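You operate a simulated robot arm through the tools that you are given. There is no shell and no other tool.

The job below is to be done with a simulated robot arm. You get a single attempt, and the scene is never put back.

TASK
Tip the yellow tub into the sieve and crank the bran through.
Fine: put the tub back, shut the lid before you crank, then slide the tray out. Set down upright: what you pick out.

Only the result counts: the job must be done as asked and must still hold three seconds after the hand-in. Knocking over, shifting, dropping, spilling or breaking anything else fails it. Lids that push on must go on centred and level and be pressed home; caps that screw on are set level and turned clockwise until they are tight.

THE ROBOT
A 7-joint arm with a two-finger gripper, fixed in place. Base frame: the origin is on the floor under the middle of its stand, x ahead of it, y to its left, z up; the work surface is at about z = 880. Readings come in mm, rad, newtons and seconds.
With the tool pointing down near the work surface it reaches from about 340 to 720 mm from the base axis. Its first joint turns from -1.152 to 1.152 rad. Payload 2.45 kg.
The tool frame sits at the grasp point between the pads (the TCP): z along the fingers, y along the line on which they close. The tips reach 26 mm beyond it. The gripper opens to 96 mm; its body begins 69 mm behind the TCP.
Orientation is told as [roll, pitch, yaw] about the base's x, y, z axes, in that order, counted from this pose: with the fingers straight down and closing along the base's y, the tool's x points along the base's -x, its y along +y and its z along -z.

THE INTERFACE
- The arm moves only by the tool send_rows. Its argument "increments" is a list of rows, each an object (a shift or turn left out is 0, a gripper value left out holds the last) with "travel": the shift along the tool's x, y, z in units of 150 mm (1.0 is 150 mm), a list of three; "delta_rot": the turn, a rotation vector about the tool's x, y, z in units of 60 degrees (1.0 is 60 degrees), a list of three; "gripper": the closure, from 0 (fully open) to 1 (shut). In form: [{"travel": [dx, dy, dz], "delta_rot": [rx, ry, rz], "gripper": gripper}, ...]. A call has 1 to 20 rows; each row is the pose to reach, as a shift and turn from the pose commanded when the call began, along the tool's axes at that moment. A call with a number of a shift or a turn outside -1 to 1 is refused whole. Rows are played at 5 a second. More than 50 mm and 0.15 rad between two rows, or a gripper value outside its range, and nothing of the call is played. A pose out of reach is approached as far as the arm can. The call stops where the force on the tool passes 40 N (or 10 N more than at its start, if that is more) or the arm is blocked; 0.2 s more then pass. The fingers move at their own pace (about 50 mm/s each) and stop on an object; they squeeze with about 44 N. The grip force told is the motor's: it shows also when the fingers shut on nothing. Time passes only in rows, and 0.2 s behind the last, so rows that repeat a pose let the fingers close. It gives the time, the measured TCP pose, the force on the tool (base axes), the opening and the grip force at its end, in the units of the frame above (readings bear some noise), with the torque about the TCP (base axes, N m) and any sound that the robot's microphone picked up.
- Cameras (640 x 400 px; columns grow to the right, rows downward): "scene" is fixed at [182.2, -403.1, 1437.6]; the picture's right is [0.62, -0.78, 0.00], its down [-0.32, -0.26, -0.91] and it looks along [0.71, 0.57, -0.41] (base axes); focal length 218 px, centre (320, 200). "wrist" rides on the gripper at [82, 3, -98] in the tool frame; the picture's right is [-0.04, 1.00, 0.00], its down [-0.73, -0.03, -0.68] and it looks along [-0.68, -0.03, 0.73] (tool axes); focal length 256 px, centre (320, 200). There is no depth. A picture from a camera that has moved, and an enlarged one, comes with that camera's place and axes in the base frame and with its lens.
- camera(camera): a new picture of that camera. It takes no simulated time.
- close_up(camera, box): a new picture of the part [left, top, right, bottom] of that camera's present view, enlarged. It takes no simulated time.
- close_job(): hands the job in; it is judged then, once.

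Places have to be worked out from the pictures, the camera data and where the tool is seen. Open the gripper and draw the arm clear of the work before you hand the job in, unless the task says otherwise.

The tools are called as a command line: name --argument value ..., lists and objects as JSON in quotes. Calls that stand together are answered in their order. send_rows: Moves the arm, as the interface text tells. Its arguments: {"type":"object","properties":{"increments":{"type":"array"}},"required":["increments"]} The other tools are called the same way: camera (camera) takes a picture; close_up (camera, box) takes an enlarged picture of a part of a camera's view; close_job () hands the job in.

At the start:

```text
t: 0.0
eef_pos: [340.3, -188.9, 1372.7]
tool_rot: [0.001, 0.0, 0.001]
wrist_force: [0.5, 0.3, -0.1]
torque: [0.0, -0.03, -0.04]
width: 95.9
grasp_force: 0.0
```

scene: 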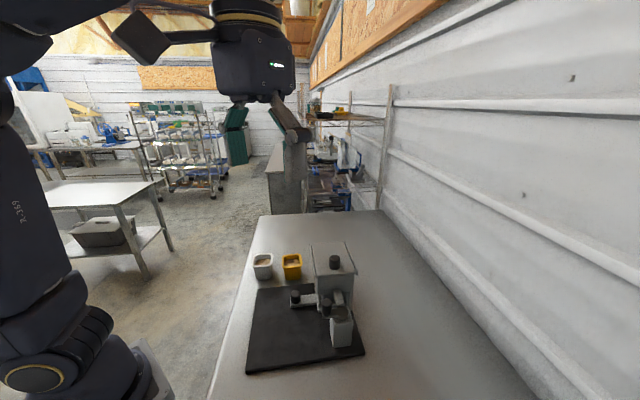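
wrist: 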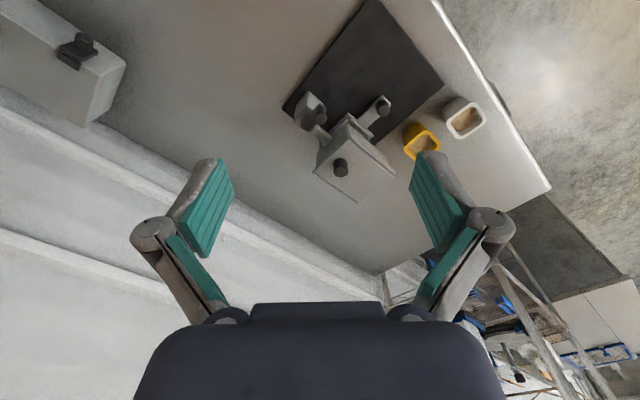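

I'll start by looking closer at the work area from both cameras before moving.

close_up --camera "scene" --box '[230, 220, 390, 380]'

close_up --camera "wrist" --box '[270, 60, 510, 220]'

close_up --camera "wrist" --box '[0, 0, 160, 140]'

```text
2.50 times, centred on (310, 300) of scene
camera zoom: at [182.2, -403.1, 1437.6], right [0.62, -0.78, 0.0], down [-0.32, -0.26, -0.91], along [0.71, 0.57, -0.41], focal length 544 px, centre (345, -50)
```

zoom: 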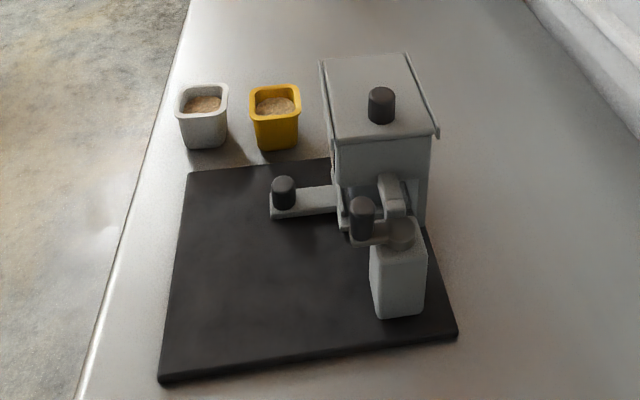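

```text
2.50 times, centred on (390, 140) of wrist
camera zoom: at [259.7, -185.4, 1471.5], right [0.04, 1.0, 0.0], down [0.73, -0.03, 0.68], along [0.68, -0.03, -0.73], focal length 640 px, centre (145, 350)
```

zoom: 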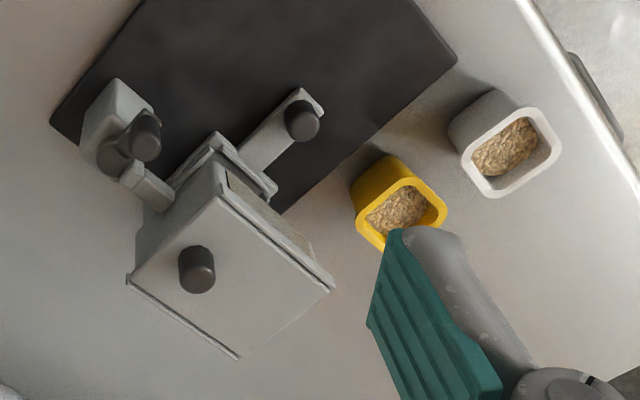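

```text
2.86 times, centred on (80, 70) of wrist
camera zoom: at [259.7, -185.4, 1471.5], right [0.04, 1.0, 0.0], down [0.73, -0.03, 0.68], along [0.68, -0.03, -0.73], focal length 731 px, centre (1006, 571)
```

zoom: 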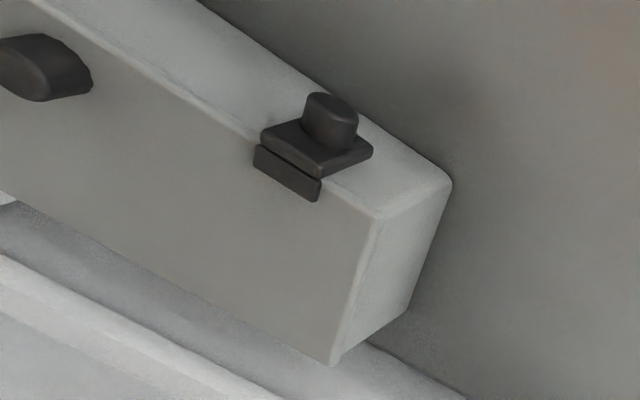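

The scene shows a device with a lid and knob (about x 546, y -160, z 1073), side arms with knobs, a yellow tub near (589, 48) and a white tub near (529, 131). I'll move closer and lower with the wrist camera to examine the device.

send_rows --increments '[{"travel": [-0.08, 0.05, 0.2]}, {"travel": [-0.16, 0.1, 0.4]}, {"travel": [-0.24, 0.15, 0.6]}, {"travel": [-0.32, 0.2, 0.75]}, {"travel": [-0.36, 0.25, 0.9]}, {"travel": [-0.36, 0.25, 0.9]}]'

camera --camera "wrist"

camera --camera "scene"

```text
t: 1.4
eef_pos: [395.7, -151.1, 1238.3]
tool_rot: [0.001, 0.0, 0.0]
wrist_force: [-0.2, -0.4, -0.1]
torque: [0.01, -0.01, 0.0]
width: 95.9
grasp_force: 0.1
```

```text
taken
camera wrist: at [314.3, -147.7, 1337.1], right [0.04, 1.0, 0.0], down [0.73, -0.03, 0.68], along [0.68, -0.03, -0.73], focal length 256 px, centre (320, 200)
```

wrist: 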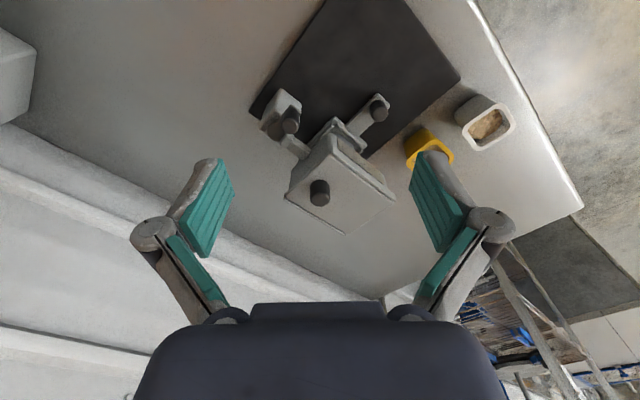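

```text
taken
```

scene: 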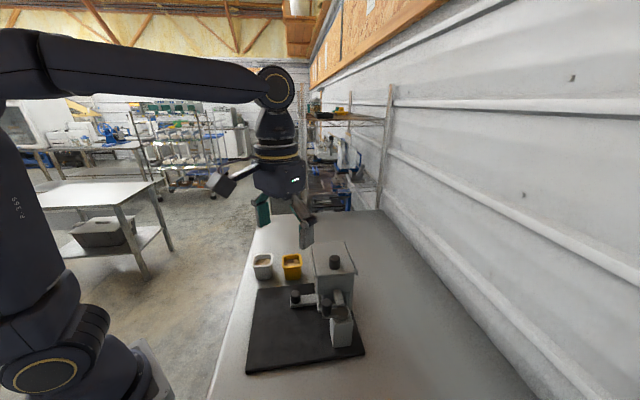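

The device is now closer; I'll enlarge it.

close_up --camera "wrist" --box '[230, 60, 430, 240]'

close_up --camera "scene" --box '[280, 230, 370, 360]'

```text
2.22 times, centred on (330, 150) of wrist
camera zoom: at [314.3, -147.7, 1337.1], right [0.04, 1.0, 0.0], down [0.73, -0.03, 0.68], along [0.68, -0.03, -0.73], focal length 569 px, centre (298, 311)
```

zoom: 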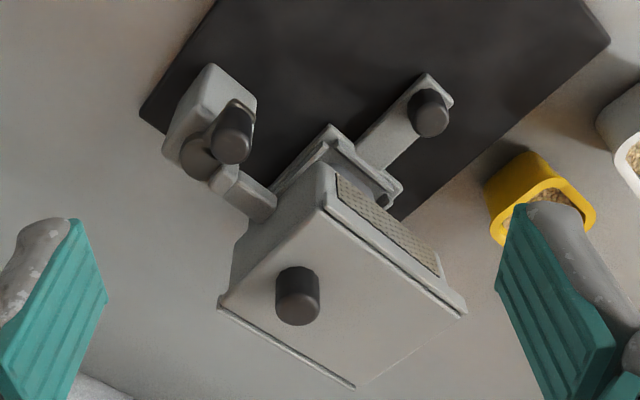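

```text
3.08 times, centred on (325, 295) of scene
camera zoom: at [182.3, -403.1, 1437.6], right [0.62, -0.78, 0.0], down [-0.32, -0.26, -0.91], along [0.71, 0.57, -0.41], focal length 669 px, centre (305, -92)
```

zoom: 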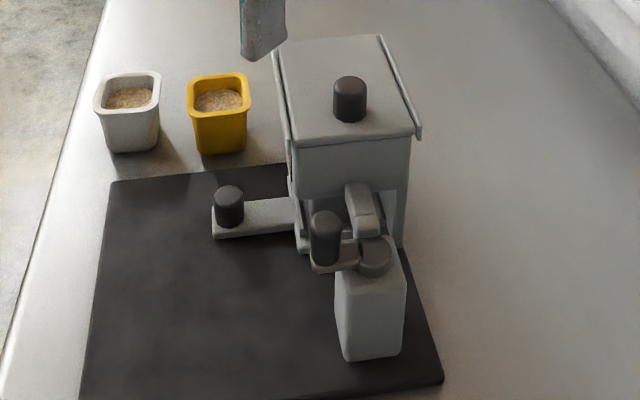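

The device is yawed by about 45°, with a lid on top, a side strip of mesh visible, a knobbed bar and a crank on a small post. I'll go round to the +y side, turning the wrist by -55° of yaw, for another view.

send_rows --increments '[{"travel": [-0.03, 0.14, 0.08], "delta_rot": [0, 0, 0.13]}, {"travel": [-0.06, 0.28, 0.16], "delta_rot": [0, 0, 0.26]}, {"travel": [-0.09, 0.42, 0.24], "delta_rot": [0, 0, 0.39]}, {"travel": [-0.12, 0.56, 0.32], "delta_rot": [0, 0, 0.52]}, {"travel": [-0.15, 0.7, 0.4], "delta_rot": [0, 0, 0.65]}, {"travel": [-0.18, 0.84, 0.48], "delta_rot": [0, 0, 0.78]}, {"travel": [-0.2, 1.0, 0.56], "delta_rot": [0, 0, 0.91]}, {"travel": [-0.2, 1.0, 0.56], "delta_rot": [0, 0, 0.91]}]'

camera --camera "wrist"

```text
t: 3.2
eef_pos: [424.2, -0.1, 1152.2]
tool_rot: [-0.001, 0.001, -0.955]
wrist_force: [-0.7, 0.0, 0.2]
torque: [0.0, 0.0, -0.01]
width: 95.9
grasp_force: 0.0
```

```text
taken
camera wrist: at [379.7, 68.6, 1251.1], right [0.84, 0.54, 0.0], down [0.4, -0.62, 0.68], along [0.37, -0.57, -0.73], focal length 256 px, centre (320, 200)
```

wrist: 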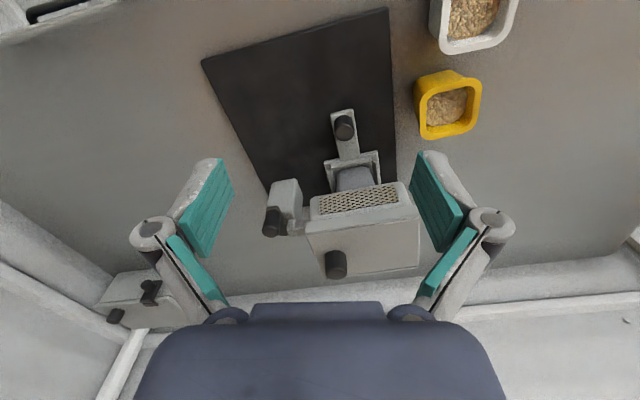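

close_up --camera "wrist" --box '[250, 90, 430, 290]'

close_up --camera "wrist" --box '[390, 0, 530, 150]'

close_up --camera "wrist" --box '[60, 240, 220, 340]'

close_up --camera "wrist" --box '[0, 0, 160, 100]'

```text
2.00 times, centred on (340, 190) of wrist
camera zoom: at [379.7, 68.6, 1251.1], right [0.84, 0.54, 0.0], down [0.4, -0.62, 0.68], along [0.37, -0.57, -0.73], focal length 512 px, centre (280, 220)
```

zoom: 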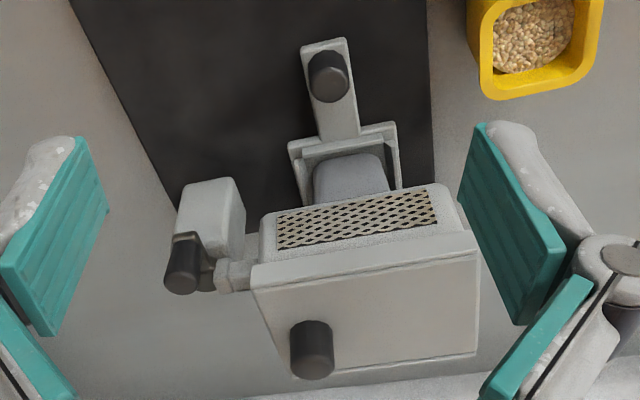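

```text
2.67 times, centred on (460, 75) of wrist
camera zoom: at [379.7, 68.6, 1251.1], right [0.84, 0.54, 0.0], down [0.4, -0.62, 0.68], along [0.37, -0.57, -0.73], focal length 683 px, centre (-53, 533)
```

zoom: 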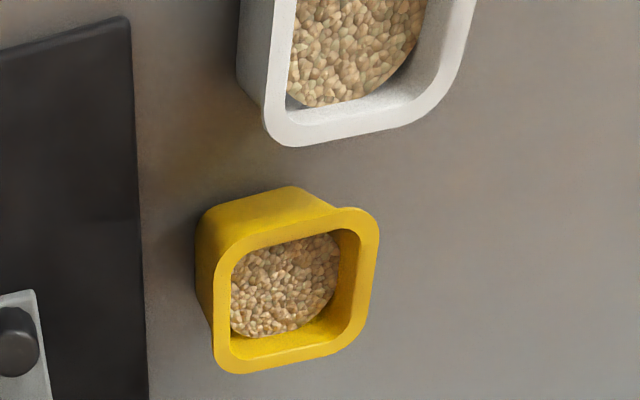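

```text
4.00 times, centred on (140, 290) of wrist
camera zoom: at [379.7, 68.6, 1251.1], right [0.84, 0.54, 0.0], down [0.4, -0.62, 0.68], along [0.37, -0.57, -0.73], focal length 1024 px, centre (1040, -160)
```

zoom: 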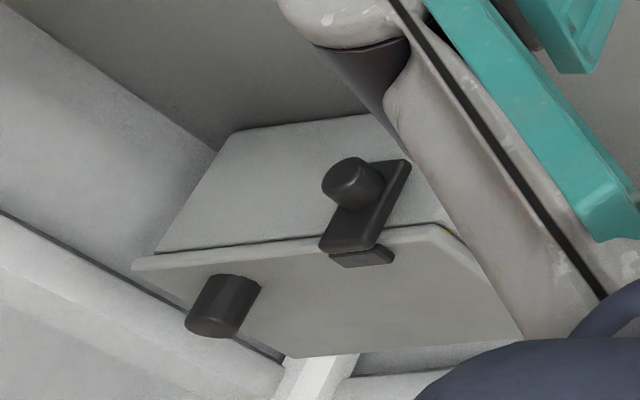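

```text
4.00 times, centred on (80, 50) of wrist
camera zoom: at [379.7, 68.6, 1251.1], right [0.84, 0.54, 0.0], down [0.4, -0.62, 0.68], along [0.37, -0.57, -0.73], focal length 1024 px, centre (1280, 800)
```

zoom: 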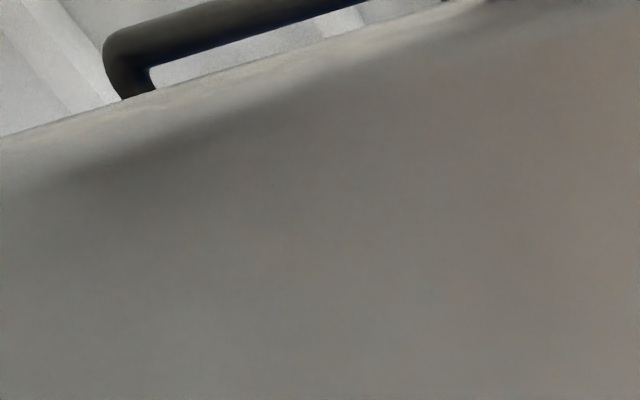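

I want finer detail on the lid, mesh strip and tray.

close_up --camera "wrist" --box '[300, 160, 430, 290]'

close_up --camera "wrist" --box '[255, 100, 395, 240]'

```text
3.08 times, centred on (365, 225) of wrist
camera zoom: at [379.7, 68.6, 1251.1], right [0.84, 0.54, 0.0], down [0.4, -0.62, 0.68], along [0.37, -0.57, -0.73], focal length 788 px, centre (182, 123)
```

zoom: 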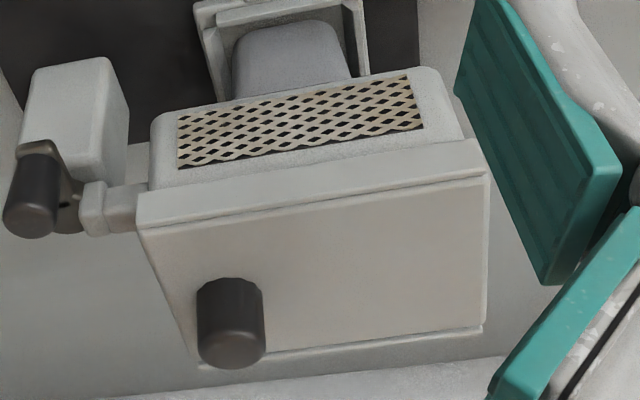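

```text
2.86 times, centred on (325, 170) of wrist
camera zoom: at [379.7, 68.6, 1251.1], right [0.84, 0.54, 0.0], down [0.4, -0.62, 0.68], along [0.37, -0.57, -0.73], focal length 731 px, centre (306, 286)
```

zoom: 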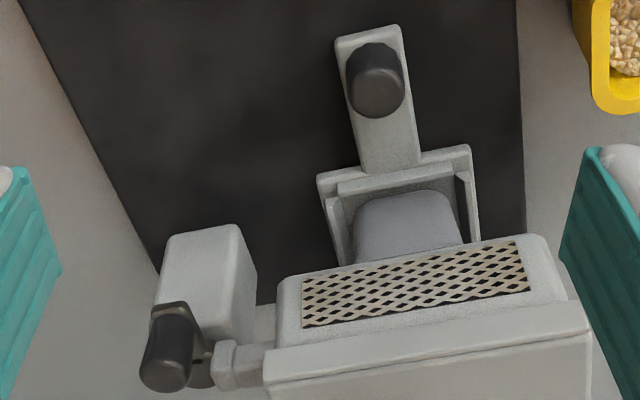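

The mesh turns out to be a window on the front face, with the tray below it and its knobbed handle pointing to -x+y. The lid seems to lie between two rails; I'll zoom from the scene camera for the lid and crank side.

close_up --camera "scene" --box '[300, 230, 370, 300]'

close_up --camera "scene" --box '[285, 280, 365, 355]'

close_up --camera "scene" --box '[245, 245, 315, 295]'

```text
5.71 times, centred on (335, 265) of scene
camera zoom: at [182.3, -403.1, 1437.6], right [0.62, -0.78, 0.0], down [-0.32, -0.26, -0.91], along [0.71, 0.57, -0.41], focal length 1243 px, centre (234, -171)
```

zoom: 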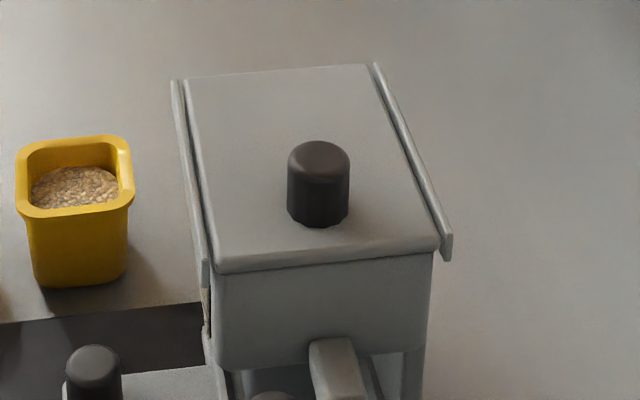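

```text
5.33 times, centred on (325, 318) of scene
camera zoom: at [182.3, -403.1, 1437.6], right [0.62, -0.78, 0.0], down [-0.32, -0.26, -0.91], along [0.71, 0.57, -0.41], focal length 1160 px, centre (293, -427)
```

zoom: 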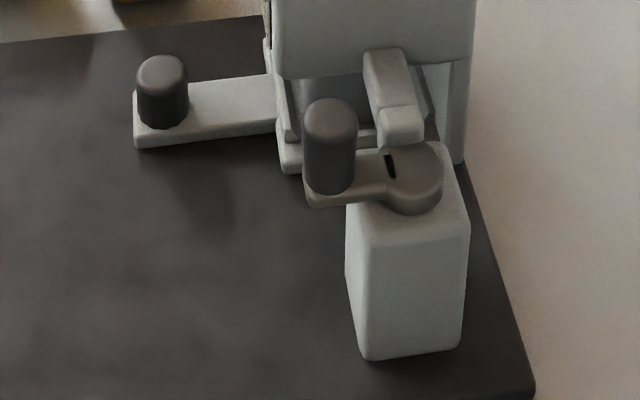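

```text
8.00 times, centred on (280, 270) of scene
camera zoom: at [182.3, -403.1, 1437.6], right [0.62, -0.78, 0.0], down [-0.32, -0.26, -0.91], along [0.71, 0.57, -0.41], focal length 1740 px, centre (640, -360)
```

zoom: 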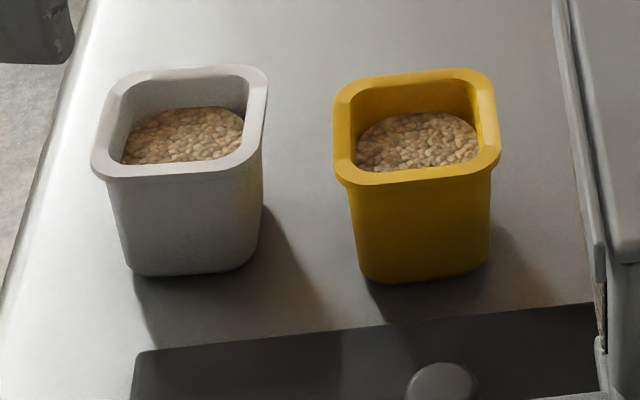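

The lid is a plate between two side rails with a knob near its -e1 edge; crank hub is at about (492,-222,988) with its handle at (467,-196,1010). I'll go to the far +x/+y side to see the other end of the lid and decide whether it slides or hinges.

send_rows --increments '[{"travel": [-0.1, 0.11, 0.0], "delta_rot": [0, 0, 0.11]}, {"travel": [-0.2, 0.22, 0.0], "delta_rot": [0, 0, 0.22]}, {"travel": [-0.3, 0.33, 0.03], "delta_rot": [0, 0, 0.33]}, {"travel": [-0.4, 0.44, 0.06], "delta_rot": [0, 0, 0.44]}, {"travel": [-0.5, 0.55, 0.1], "delta_rot": [0, 0, 0.54]}, {"travel": [-0.5, 0.55, 0.1], "delta_rot": [0, 0, 0.54]}]'

camera --camera "wrist"

```text
t: 4.6
eef_pos: [536.8, -14.4, 1139.8]
tool_rot: [0.0, 0.0, -1.523]
wrist_force: [0.7, 0.3, 0.5]
torque: [-0.01, -0.02, 0.02]
width: 96.3
grasp_force: 0.1
```

```text
taken
camera wrist: at [535.8, 66.4, 1238.7], right [1.0, 0.01, 0.0], down [0.01, -0.73, 0.68], along [0.01, -0.68, -0.73], focal length 256 px, centre (320, 200)
```

wrist: 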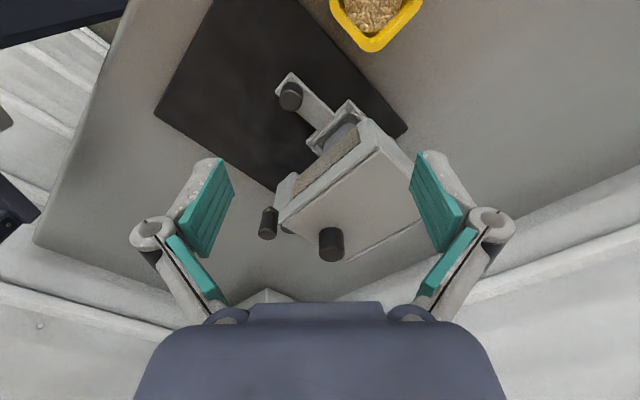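

Continue around with another 33° of yaw to look at the rear end of the lid.

send_rows --increments '[{"travel": [-0.03, 0.14, 0.0], "delta_rot": [0, 0, 0.11]}, {"travel": [-0.06, 0.28, 0.0], "delta_rot": [0, 0, 0.22]}, {"travel": [-0.09, 0.42, 0.0], "delta_rot": [0, 0, 0.33]}, {"travel": [-0.12, 0.56, 0.0], "delta_rot": [0, 0, 0.44]}, {"travel": [-0.14, 0.72, 0.0], "delta_rot": [0, 0, 0.55]}, {"travel": [-0.14, 0.72, 0.0], "delta_rot": [0, 0, 0.55]}]'

camera --camera "wrist"

close_up --camera "wrist" --box '[220, 100, 420, 270]'

```text
t: 6.0
eef_pos: [645.7, -30.0, 1141.5]
tool_rot: [0.0, 0.001, -2.097]
wrist_force: [-0.2, 0.1, -0.7]
torque: [0.0, 0.0, 0.04]
width: 96.3
grasp_force: 0.0
```

```text
taken
camera wrist: at [689.7, 39.4, 1238.7], right [0.84, -0.54, 0.0], down [-0.39, -0.62, 0.68], along [-0.36, -0.57, -0.73], focal length 256 px, centre (320, 200)
```

wrist: 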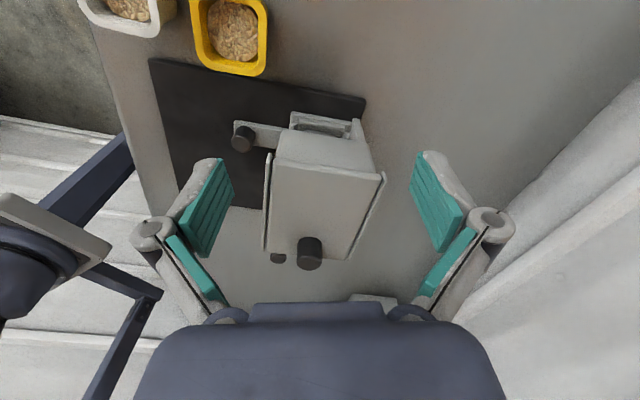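

```text
2.35 times, centred on (320, 185) of wrist
camera zoom: at [689.7, 39.4, 1238.7], right [0.84, -0.54, 0.0], down [-0.39, -0.62, 0.68], along [-0.36, -0.57, -0.73], focal length 602 px, centre (320, 235)
```

zoom: 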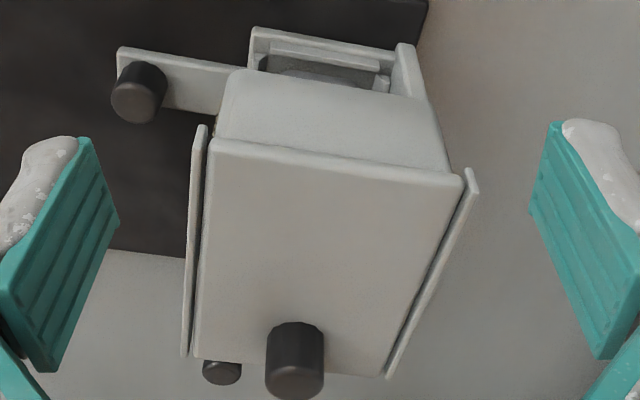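

No hinge is visible at the rear, so the lid is most likely a slide between the rails along e1 ≈ (0.69, 0.72). Knob mid is at about (549,-158,1065), Ø≈27 mm; I'll turn back to yaw -45° and come above the knob with the gripper half closed.

send_rows --increments '[{"travel": [-0.1, -0.01, -0.05], "delta_rot": [0, 0, -0.125], "gripper": 0.4}, {"travel": [-0.2, -0.03, -0.1], "delta_rot": [0, 0, -0.25]}, {"travel": [-0.3, -0.04, -0.1], "delta_rot": [0, 0, -0.375]}, {"travel": [-0.42, -0.05, -0.1], "delta_rot": [0, 0, -0.5]}, {"travel": [-0.53, -0.07, -0.1], "delta_rot": [0, 0, -0.625]}, {"travel": [-0.53, -0.07, -0.1], "delta_rot": [0, 0, -0.625]}]'

```text
t: 7.4
eef_pos: [596.0, -95.3, 1152.4]
tool_rot: [0.001, -0.001, -1.436]
wrist_force: [0.7, 0.1, 0.3]
torque: [0.02, -0.02, -0.03]
width: 57.5
grasp_force: 0.1
```

Now half-way; complete the turn to yaw -45° above the knob.

send_rows --increments '[{"travel": [-0.075, -0.073, 0], "delta_rot": [0, 0, -0.125]}, {"travel": [-0.15, -0.147, 0], "delta_rot": [0, 0, -0.25]}, {"travel": [-0.225, -0.22, 0], "delta_rot": [0, 0, -0.375]}, {"travel": [-0.3, -0.293, 0], "delta_rot": [0, 0, -0.5]}, {"travel": [-0.374, -0.367, 0], "delta_rot": [0, 0, -0.62]}, {"travel": [-0.374, -0.367, 0], "delta_rot": [0, 0, -0.62]}]'

camera --camera "wrist"

close_up --camera "scene" --box '[280, 200, 380, 310]'

```text
t: 8.8
eef_pos: [548.8, -157.5, 1154.6]
tool_rot: [0.0, -0.001, -0.788]
wrist_force: [-0.5, -0.2, 0.5]
torque: [-0.01, 0.0, 0.01]
width: 57.8
grasp_force: 0.0
```

```text
taken
camera wrist: at [494.1, -96.4, 1252.7], right [0.74, 0.68, 0.0], down [0.5, -0.54, 0.68], along [0.46, -0.5, -0.73], focal length 256 px, centre (320, 200)
```

wrist: 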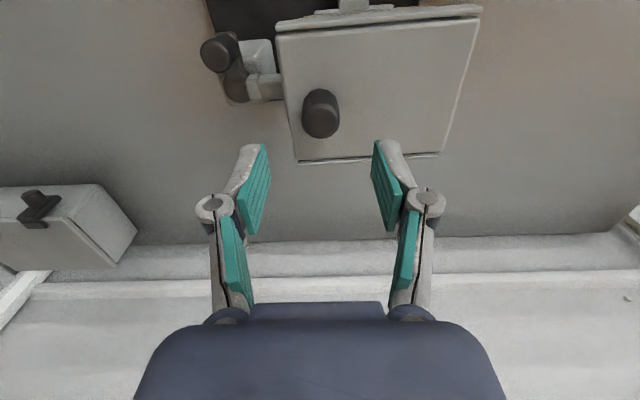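

```text
3.64 times, centred on (330, 255) of scene
camera zoom: at [182.2, -403.1, 1437.6], right [0.62, -0.78, 0.0], down [-0.32, -0.26, -0.91], along [0.71, 0.57, -0.41], focal length 791 px, centre (284, 0)
```

zoom: 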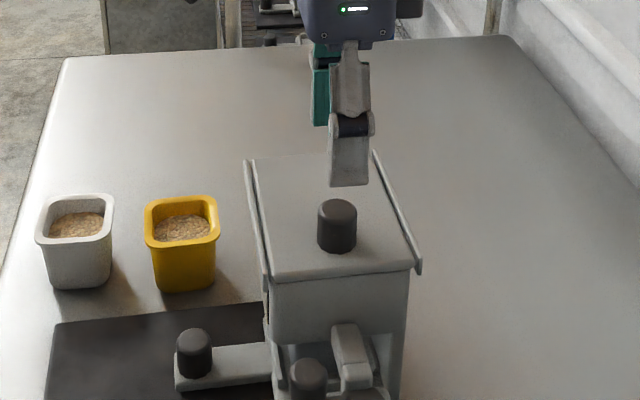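

The knob is aligned below the TCP within about 2 mm. I descend to TCP z≈1078 and close on the knob.

send_rows --increments '[{"travel": [0, 0, 0.15], "gripper": 0.4}, {"travel": [0, 0, 0.3]}, {"travel": [0, 0, 0.42]}, {"travel": [0, 0, 0.51]}, {"travel": [0, 0, 0.51]}]'

camera --camera "wrist"

close_up --camera "scene" --box '[290, 210, 370, 290]'

```text
t: 10.0
eef_pos: [549.2, -156.5, 1077.0]
tool_rot: [0.002, 0.001, -0.79]
wrist_force: [-1.7, 0.7, 5.0]
torque: [0.16, -0.1, 0.1]
width: 59.2
grasp_force: 1.1
```

```text
taken
camera wrist: at [495.0, -96.2, 1175.5], right [0.74, 0.67, 0.0], down [0.49, -0.54, 0.68], along [0.46, -0.5, -0.73], focal length 256 px, centre (320, 200)
```

wrist: 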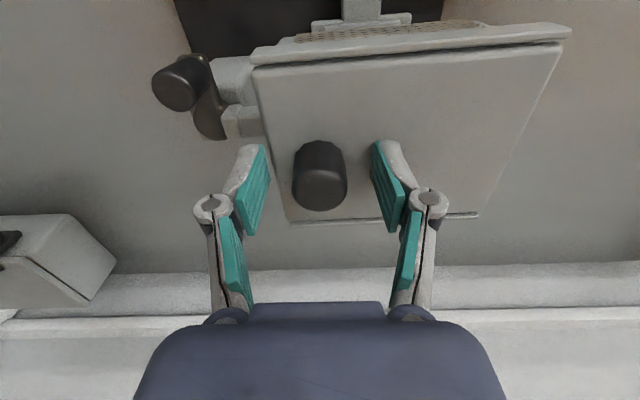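

```text
5.00 times, centred on (330, 250) of scene
camera zoom: at [182.1, -403.0, 1437.6], right [0.62, -0.78, 0.0], down [-0.32, -0.26, -0.91], along [0.71, 0.57, -0.41], focal length 1088 px, centre (270, -50)
```

zoom: 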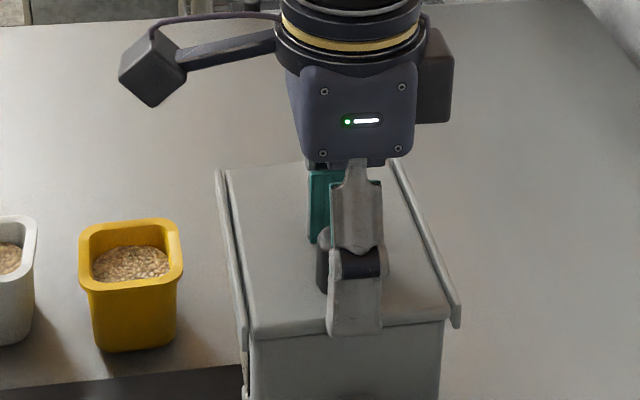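

The tips seem to touch the lid slightly (5 N at z≈1051), so I lift 2 mm and close on the knob.

send_rows --increments '[{"travel": [0, 0, -0.015], "gripper": 0.4}, {"travel": [0, 0, -0.015], "gripper": 1.0}, {"travel": [0, 0, -0.015], "gripper": 1.0}, {"travel": [0, 0, -0.015], "gripper": 1.0}, {"travel": [0, 0, -0.015], "gripper": 1.0}, {"travel": [0, 0, -0.015], "gripper": 1.0}]'

```text
t: 11.4
eef_pos: [549.8, -156.2, 1081.8]
tool_rot: [0.002, -0.003, -0.789]
wrist_force: [2.2, -0.1, 27.4]
torque: [0.16, 0.17, -0.05]
width: 27.4
grasp_force: 44.2
```

Grip is firm (27.4 mm), but the tips press on the lid with about 27 N, so I relax by 1.5 mm and then try a small push of 6 mm along +e1.

send_rows --increments '[{"travel": [0, 0, -0.01], "gripper": 1.0}, {"travel": [0, 0, -0.012], "gripper": 1.0}]'

send_rows --increments '[{"travel": [0, 0.01, 0]}, {"travel": [0, 0.02, 0]}, {"travel": [0, 0.03, 0]}, {"travel": [0, 0.04, 0]}]'

```text
t: 12.0
eef_pos: [549.5, -157.0, 1080.0]
tool_rot: [0.002, -0.001, -0.79]
wrist_force: [12.0, -2.7, 6.4]
torque: [-0.76, -0.94, -0.06]
width: 27.1
grasp_force: 43.9
```

```text
t: 13.0
eef_pos: [555.2, -153.9, 1080.3]
tool_rot: [-0.002, 0.0, -0.792]
wrist_force: [8.1, -11.1, -0.5]
torque: [-0.53, -0.38, -0.15]
width: 27.3
grasp_force: 43.9
```

The lid moved about 6 mm along +e1 with only ~3 N along the slide, and a side load of ~13 N in e2, so it is a slide. I push on 30 mm with a 1 mm correction toward e2 and look.

send_rows --increments '[{"travel": [-0.006, 0.03, 0]}, {"travel": [-0.006, 0.07, 0]}, {"travel": [-0.006, 0.11, 0]}, {"travel": [-0.006, 0.15, 0]}, {"travel": [-0.006, 0.2, 0]}, {"travel": [-0.006, 0.2, 0]}]'

camera --camera "wrist"

close_up --camera "scene" --box '[290, 210, 390, 310]'

```text
t: 14.4
eef_pos: [574.1, -129.2, 1080.6]
tool_rot: [0.004, 0.0, -0.79]
wrist_force: [-7.9, 7.6, 17.5]
torque: [0.57, 0.74, -0.17]
width: 27.3
grasp_force: 44.0
```

```text
taken
camera wrist: at [519.5, -69.9, 1179.3], right [0.74, 0.67, 0.0], down [0.5, -0.54, 0.68], along [0.46, -0.5, -0.74], focal length 256 px, centre (320, 200)
```

wrist: 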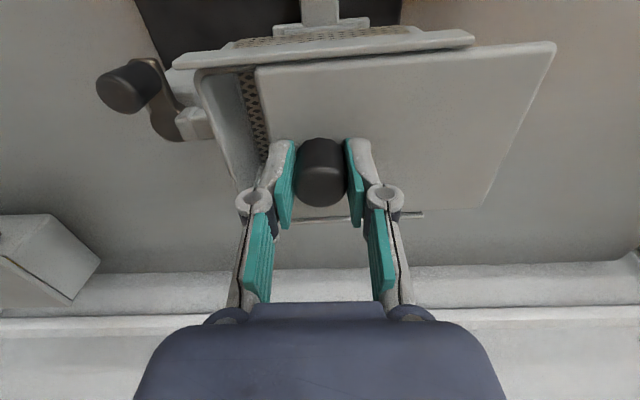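

```text
4.00 times, centred on (340, 260) of scene
camera zoom: at [181.7, -402.8, 1437.8], right [0.62, -0.78, 0.0], down [-0.32, -0.26, -0.91], along [0.71, 0.57, -0.41], focal length 870 px, centre (240, -40)
```

zoom: 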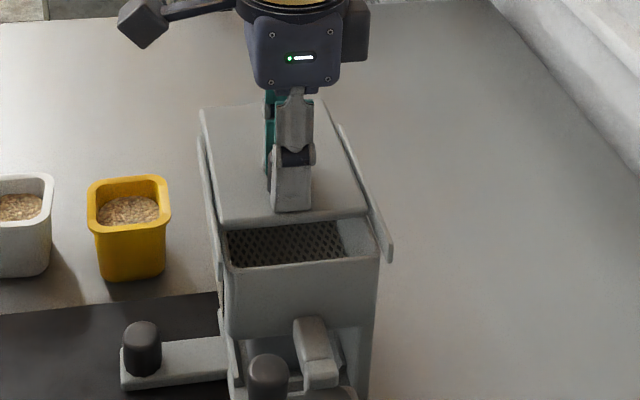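

The lid slides along rails toward +e1 and reveals the hopper with its mesh. I continue along about 47.5° with small corrections for the side load.

send_rows --increments '[{"travel": [0.005, 0.03, -0.005]}, {"travel": [0.007, 0.07, -0.005]}, {"travel": [0.009, 0.11, -0.005]}, {"travel": [0.011, 0.15, -0.005]}, {"travel": [0.013, 0.2, -0.005]}, {"travel": [0.013, 0.2, -0.005]}]'

```text
t: 15.8
eef_pos: [594.9, -108.4, 1080.9]
tool_rot: [0.0, 0.002, -0.791]
wrist_force: [-11.8, 10.0, 8.8]
torque: [0.29, 0.35, -0.06]
width: 27.2
grasp_force: 43.6
```

Side load is -15 N in e2, so I shift slightly the other way and carry on to open further.

send_rows --increments '[{"travel": [0.006, 0.03, 0]}, {"travel": [0.009, 0.07, 0]}, {"travel": [0.012, 0.11, 0]}, {"travel": [0.015, 0.15, 0]}, {"travel": [0.017, 0.2, 0]}, {"travel": [0.017, 0.2, 0]}]'

close_up --camera "scene" --box '[290, 210, 390, 310]'

```text
t: 17.2
eef_pos: [613.8, -87.3, 1081.6]
tool_rot: [0.0, 0.001, -0.79]
wrist_force: [0.6, -3.1, -0.2]
torque: [-0.02, -0.37, 0.1]
width: 27.1
grasp_force: 43.8
```

```text
4.00 times, centred on (340, 260) of scene
camera zoom: at [182.6, -403.2, 1437.5], right [0.62, -0.78, 0.0], down [-0.32, -0.26, -0.91], along [0.71, 0.57, -0.41], focal length 870 px, centre (240, -40)
```

zoom: 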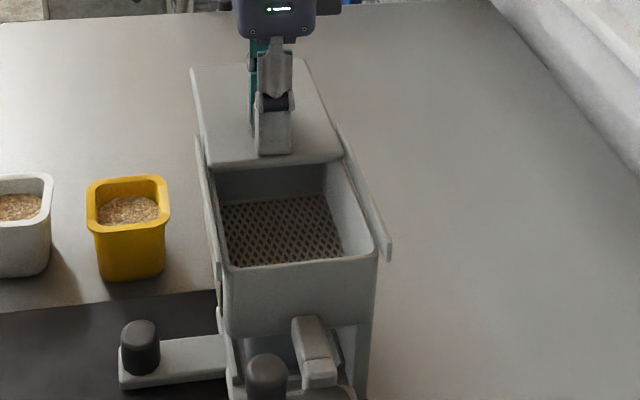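

The hopper is fully exposed now (95 mm travel at 47.3°). I release the knob and lift straight up.

send_rows --increments '[{"travel": [0, 0, 0], "gripper": 0.45}, {"travel": [0, 0, 0], "gripper": 0.45}, {"travel": [0, 0, -0.02], "gripper": 0.45}, {"travel": [0, 0, -0.1], "gripper": 0.45}, {"travel": [0, 0, -0.3], "gripper": 0.45}, {"travel": [0, 0, -0.5], "gripper": 0.45}, {"travel": [0, 0, -0.7], "gripper": 0.0}, {"travel": [0, 0, -0.7], "gripper": 0.0}]'

camera --camera "scene"

camera --camera "wrist"

```text
t: 19.0
eef_pos: [612.5, -84.0, 1186.0]
tool_rot: [-0.001, 0.0, -0.79]
wrist_force: [0.5, -0.1, -0.6]
torque: [-0.02, 0.01, -0.01]
width: 95.5
grasp_force: 0.1
```

```text
taken
```

scene: 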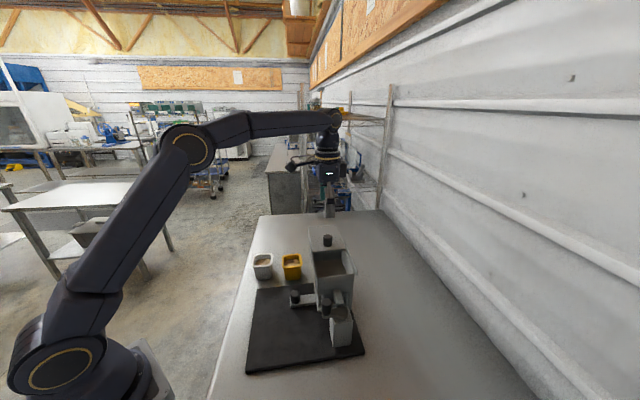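

```text
taken
camera wrist: at [557.9, -23.6, 1284.2], right [0.74, 0.67, 0.0], down [0.49, -0.54, 0.68], along [0.46, -0.5, -0.73], focal length 256 px, centre (320, 200)
```

wrist: 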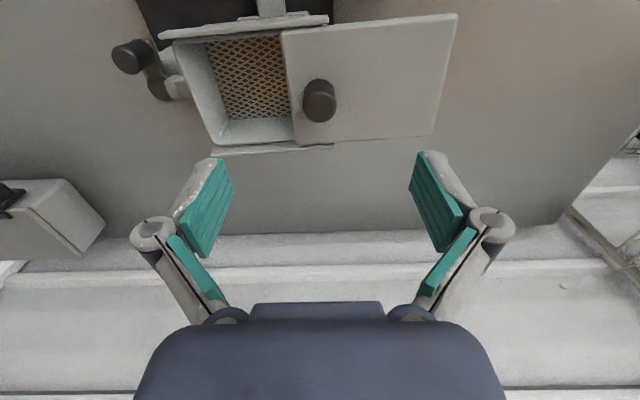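

Lid is left open and the hopper centre is about (567,-134). Before picking the tub I'll test with the empty gripper whether the wrist can be yawed to about -180…-200°, so that the camera stays on top while tilting for the pour.

send_rows --increments '[{"travel": [0, -0.06, -0.1], "delta_rot": [0, 0, 0.14]}, {"travel": [0, -0.12, -0.2], "delta_rot": [0, 0, 0.28]}, {"travel": [0, -0.18, -0.29], "delta_rot": [0, 0, 0.42]}, {"travel": [0, -0.25, -0.29], "delta_rot": [0, 0, 0.56]}, {"travel": [-0.01, -0.32, -0.29], "delta_rot": [0, 0, 0.7]}, {"travel": [-0.02, -0.39, -0.29], "delta_rot": [0, 0, 0.84]}, {"travel": [-0.02, -0.46, -0.29], "delta_rot": [0, 0, 0.98]}]'

send_rows --increments '[{"delta_rot": [0, 0, 0.14]}, {"delta_rot": [0, 0, 0.28]}, {"delta_rot": [0, 0, 0.42]}, {"delta_rot": [0, 0, 0.56]}, {"delta_rot": [0, 0, 0.7]}, {"delta_rot": [0, 0, 0.84]}, {"delta_rot": [0, 0, 0.98]}]'

```text
t: 20.6
eef_pos: [565.2, -137.3, 1229.1]
tool_rot: [0.0, 0.0, -1.82]
wrist_force: [0.0, -0.4, 0.5]
torque: [0.03, -0.01, -0.02]
width: 95.8
grasp_force: 0.0
```

```text
t: 22.2
eef_pos: [566.9, -137.0, 1230.4]
tool_rot: [0.0, 0.002, -2.847]
wrist_force: [0.1, 0.4, -0.5]
torque: [-0.01, 0.02, 0.03]
width: 96.0
grasp_force: 0.0
```

Yaw -163° reached without trouble. I go on to about -200°.

send_rows --increments '[{"delta_rot": [0, 0, 0.14]}, {"delta_rot": [0, 0, 0.28]}, {"delta_rot": [0, 0, 0.42]}, {"delta_rot": [0, 0, 0.56]}, {"delta_rot": [0, 0, 0.62]}, {"delta_rot": [0, 0, 0.62]}]'

camera --camera "wrist"

camera --camera "scene"

```text
t: 23.6
eef_pos: [567.6, -136.4, 1230.3]
tool_rot: [-0.001, -0.002, 2.79]
wrist_force: [0.4, 0.1, 0.6]
torque: [0.0, 0.02, 0.01]
width: 95.9
grasp_force: 0.0
```

```text
taken
camera wrist: at [642.7, -167.8, 1328.8], right [-0.38, -0.92, 0.0], down [-0.68, 0.28, 0.68], along [-0.63, 0.26, -0.73], focal length 256 px, centre (320, 200)
```

wrist: 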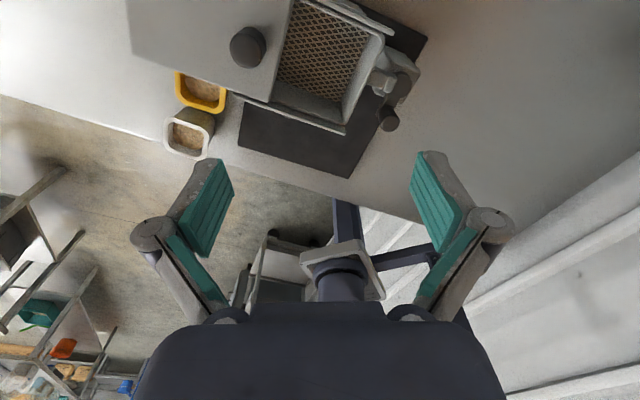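

```text
taken
```

scene: 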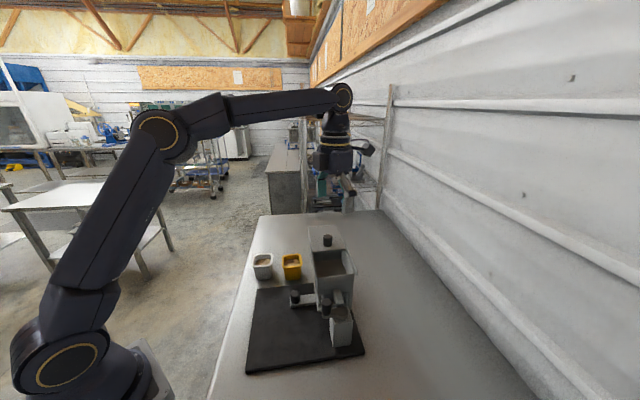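

Yaw -200° is fine. Now I test tilting the tool outward (about tool y) at this safe height in two steps.

send_rows --increments '[{"delta_rot": [0, 0.14, 0]}, {"delta_rot": [0, 0.28, 0]}, {"delta_rot": [0, 0.42, 0]}, {"delta_rot": [0, 0.56, 0]}, {"delta_rot": [0, 0.7, 0]}, {"delta_rot": [0, 0.84, 0]}, {"delta_rot": [0, 0.98, 0]}, {"delta_rot": [0, 0.98, 0]}]'

camera --camera "scene"

```text
t: 25.4
eef_pos: [580.7, -143.3, 1223.3]
tool_rot: [-0.001, 1.025, 2.79]
wrist_force: [-0.3, -0.5, -0.6]
torque: [-0.01, -0.03, -0.02]
width: 96.0
grasp_force: 0.1
out of reach, approached as far as the arm can: row 6, 7, 8
```

```text
taken
```

scene: 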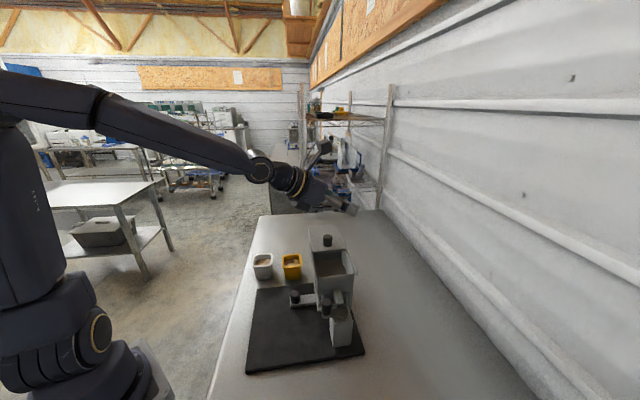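

Tilting outward folds the arm beyond its reach, so I'll pour with a sideways heading (+y) instead, where the wrist keeps enough radius. I undo the tilt and yaw back to -90°.

send_rows --increments '[{"delta_rot": [0, -0.14, 0]}, {"delta_rot": [0, -0.28, 0]}, {"delta_rot": [0, -0.42, 0]}, {"delta_rot": [0, -0.56, 0]}, {"delta_rot": [0, -0.7, 0]}, {"delta_rot": [0, -0.84, 0]}, {"delta_rot": [0, -0.98, 0]}, {"delta_rot": [0, -0.98, 0]}]'

send_rows --increments '[{"delta_rot": [0, 0, -0.14]}, {"delta_rot": [0, 0, -0.28]}, {"delta_rot": [0, 0, -0.42]}, {"delta_rot": [0, 0, -0.56]}, {"delta_rot": [0, 0, -0.7]}, {"delta_rot": [0, 0, -0.84]}, {"delta_rot": [0, 0, -0.96]}, {"delta_rot": [0, 0, -0.96]}]'

send_rows --increments '[{"delta_rot": [0, 0, -0.14]}, {"delta_rot": [0, 0, -0.28]}, {"delta_rot": [0, 0, -0.42]}, {"delta_rot": [0, 0, -0.56]}, {"delta_rot": [0, 0, -0.7]}, {"delta_rot": [0, 0, -0.84]}, {"delta_rot": [0, 0, -0.88]}, {"delta_rot": [0, 0, -0.88]}]'

```text
t: 27.2
eef_pos: [582.3, -145.0, 1223.2]
tool_rot: [0.001, -0.002, 2.789]
wrist_force: [-0.1, -0.1, -0.4]
torque: [-0.02, -0.03, 0.01]
width: 96.0
grasp_force: 0.2
```

```text
t: 29.0
eef_pos: [582.8, -144.4, 1222.8]
tool_rot: [0.0, 0.001, -2.484]
wrist_force: [-0.2, -0.5, -0.3]
torque: [0.01, 0.0, -0.04]
width: 96.0
grasp_force: 0.1
```

```text
t: 30.8
eef_pos: [583.1, -144.5, 1222.8]
tool_rot: [0.0, 0.0, -1.564]
wrist_force: [0.7, -0.4, 0.9]
torque: [0.02, 0.0, 0.02]
width: 95.7
grasp_force: 0.2
```

Now at yaw -90°. I test the tilt with heading +y, in two steps.

send_rows --increments '[{"delta_rot": [0, 0.14, 0]}, {"delta_rot": [0, 0.28, 0]}, {"delta_rot": [0, 0.42, 0]}, {"delta_rot": [0, 0.56, 0]}, {"delta_rot": [0, 0.7, 0]}, {"delta_rot": [0, 0.84, 0]}, {"delta_rot": [0, 0.98, 0]}, {"delta_rot": [0, 0.98, 0]}]'

send_rows --increments '[{"delta_rot": [0, 0.14, 0]}, {"delta_rot": [0, 0.28, 0]}, {"delta_rot": [0, 0.42, 0]}, {"delta_rot": [0, 0.56, 0]}, {"delta_rot": [0, 0.7, 0]}, {"delta_rot": [0, 0.84, 0]}, {"delta_rot": [0, 0.98, 0]}, {"delta_rot": [0, 0.98, 0]}]'

camera --camera "scene"

```text
t: 32.6
eef_pos: [583.5, -144.2, 1223.4]
tool_rot: [0.002, 1.028, -1.566]
wrist_force: [0.7, -0.9, 0.9]
torque: [-0.02, 0.02, -0.02]
width: 96.0
grasp_force: 0.1
```

```text
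t: 34.4
eef_pos: [583.0, -143.2, 1224.1]
tool_rot: [3.14, 1.089, 1.575]
wrist_force: [0.5, 0.8, -0.6]
torque: [0.01, -0.01, 0.01]
width: 96.1
grasp_force: 0.0
```

```text
taken
```

scene: 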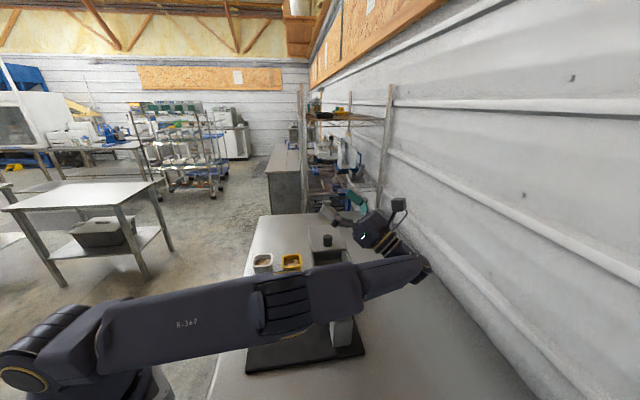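

The full ~118° tilt works with heading +y. I'll undo it and go to the yellow tub with yaw about -45°.

send_rows --increments '[{"delta_rot": [0, -0.14, 0]}, {"delta_rot": [0, -0.28, 0]}, {"delta_rot": [0, -0.42, 0]}, {"delta_rot": [0, -0.56, 0]}, {"delta_rot": [0, -0.7, 0]}, {"delta_rot": [0, -0.84, 0]}, {"delta_rot": [0, -0.98, 0]}, {"delta_rot": [0, -0.98, 0]}]'

send_rows --increments '[{"delta_rot": [0, -0.14, 0]}, {"delta_rot": [0, -0.28, 0]}, {"delta_rot": [0, -0.42, 0]}, {"delta_rot": [0, -0.56, 0]}, {"delta_rot": [0, -0.7, 0]}, {"delta_rot": [0, -0.84, 0]}, {"delta_rot": [0, -0.98, 0]}, {"delta_rot": [0, -0.98, 0]}]'

```text
t: 36.2
eef_pos: [582.4, -143.9, 1222.3]
tool_rot: [0.001, 1.024, -1.565]
wrist_force: [-0.6, 0.7, 0.5]
torque: [-0.03, 0.01, -0.01]
width: 96.1
grasp_force: 0.1
```

```text
t: 38.0
eef_pos: [583.9, -143.3, 1223.7]
tool_rot: [-0.001, -0.002, -1.567]
wrist_force: [0.5, -0.4, -0.6]
torque: [-0.01, -0.02, 0.0]
width: 96.0
grasp_force: 0.0
```

Move toward the tub in two calls, turning to yaw -45° on the way.

send_rows --increments '[{"travel": [0.2, 0.01, 0], "delta_rot": [0, 0, -0.13]}, {"travel": [0.4, 0.02, 0], "delta_rot": [0, 0, -0.26]}, {"travel": [0.6, 0.03, 0], "delta_rot": [0, 0, -0.39]}, {"travel": [0.8, 0.04, 0.05], "delta_rot": [0, 0, -0.52]}, {"travel": [1.0, 0.04, 0.1], "delta_rot": [0, 0, -0.65]}, {"travel": [1.0, 0.04, 0.3], "delta_rot": [0, 0, -0.75]}, {"travel": [1.0, 0.04, 0.5], "delta_rot": [0, 0, -0.75]}, {"travel": [1.0, 0.04, 0.5], "delta_rot": [0, 0, -0.75]}]'

camera --camera "wrist"

```text
t: 39.8
eef_pos: [588.2, 8.5, 1146.9]
tool_rot: [0.0, 0.001, -0.78]
wrist_force: [-0.5, 0.3, 0.3]
torque: [0.0, 0.02, -0.01]
width: 96.0
grasp_force: 0.1
```

```text
taken
camera wrist: at [532.6, 68.8, 1245.0], right [0.73, 0.68, 0.0], down [0.5, -0.54, 0.68], along [0.46, -0.5, -0.73], focal length 256 px, centre (320, 200)
```

wrist: 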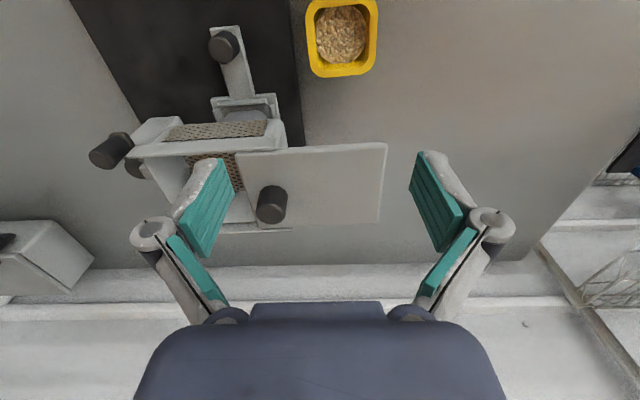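

close_up --camera "wrist" --box '[280, 0, 400, 90]'

```text
4.44 times, centred on (340, 45) of wrist
camera zoom: at [532.6, 68.8, 1245.0], right [0.73, 0.68, 0.0], down [0.5, -0.54, 0.68], along [0.46, -0.5, -0.73], focal length 1138 px, centre (231, 889)
```

zoom: 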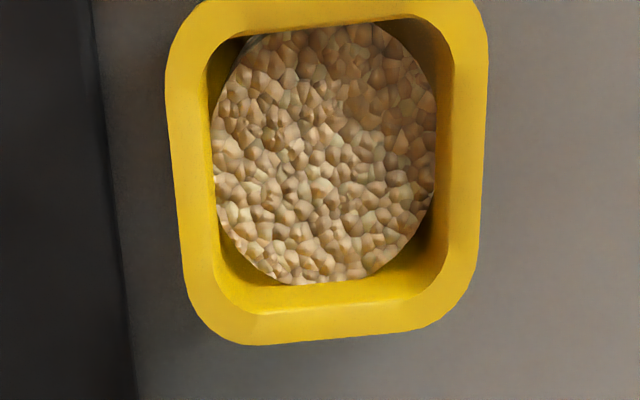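

The tub's rim is about 70 mm square, centred at (587, 42.5), with sides at 47.5°. I move over it, trimming yaw by 2°, and descend part of the way.

send_rows --increments '[{"travel": [0.08, 0.08, 0], "delta_rot": [0, 0, -0.02], "gripper": 0}, {"travel": [0.165, 0.156, 0], "delta_rot": [0, 0, -0.037]}, {"travel": [0.165, 0.156, 0.2], "delta_rot": [0, 0, -0.037]}, {"travel": [0.165, 0.156, 0.4], "delta_rot": [0, 0, -0.037]}, {"travel": [0.165, 0.156, 0.55], "delta_rot": [0, 0, -0.037]}, {"travel": [0.165, 0.156, 0.55], "delta_rot": [0, 0, -0.037]}]'

camera --camera "wrist"

close_up --camera "scene" --box '[240, 180, 380, 300]'

```text
t: 41.2
eef_pos: [586.6, 41.7, 1065.6]
tool_rot: [-0.001, 0.0, -0.742]
wrist_force: [-0.6, -0.8, 0.2]
torque: [-0.02, 0.02, 0.02]
width: 95.8
grasp_force: 0.1
```

```text
taken
camera wrist: at [529.3, 99.2, 1163.5], right [0.7, 0.71, 0.0], down [0.52, -0.52, 0.68], along [0.48, -0.48, -0.73], focal length 256 px, centre (320, 200)
```

wrist: 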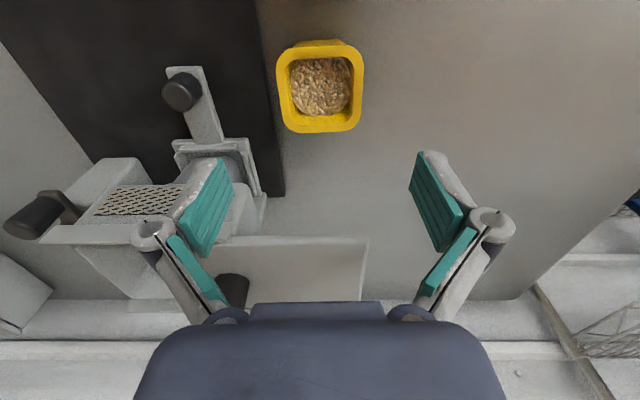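

```text
3.33 times, centred on (310, 240) of scene
camera zoom: at [182.2, -403.1, 1437.6], right [0.62, -0.78, 0.0], down [-0.32, -0.26, -0.91], along [0.71, 0.57, -0.41], focal length 725 px, centre (353, 67)
```

zoom: 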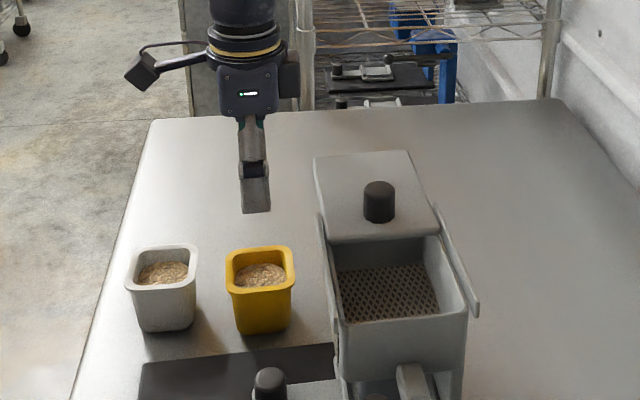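

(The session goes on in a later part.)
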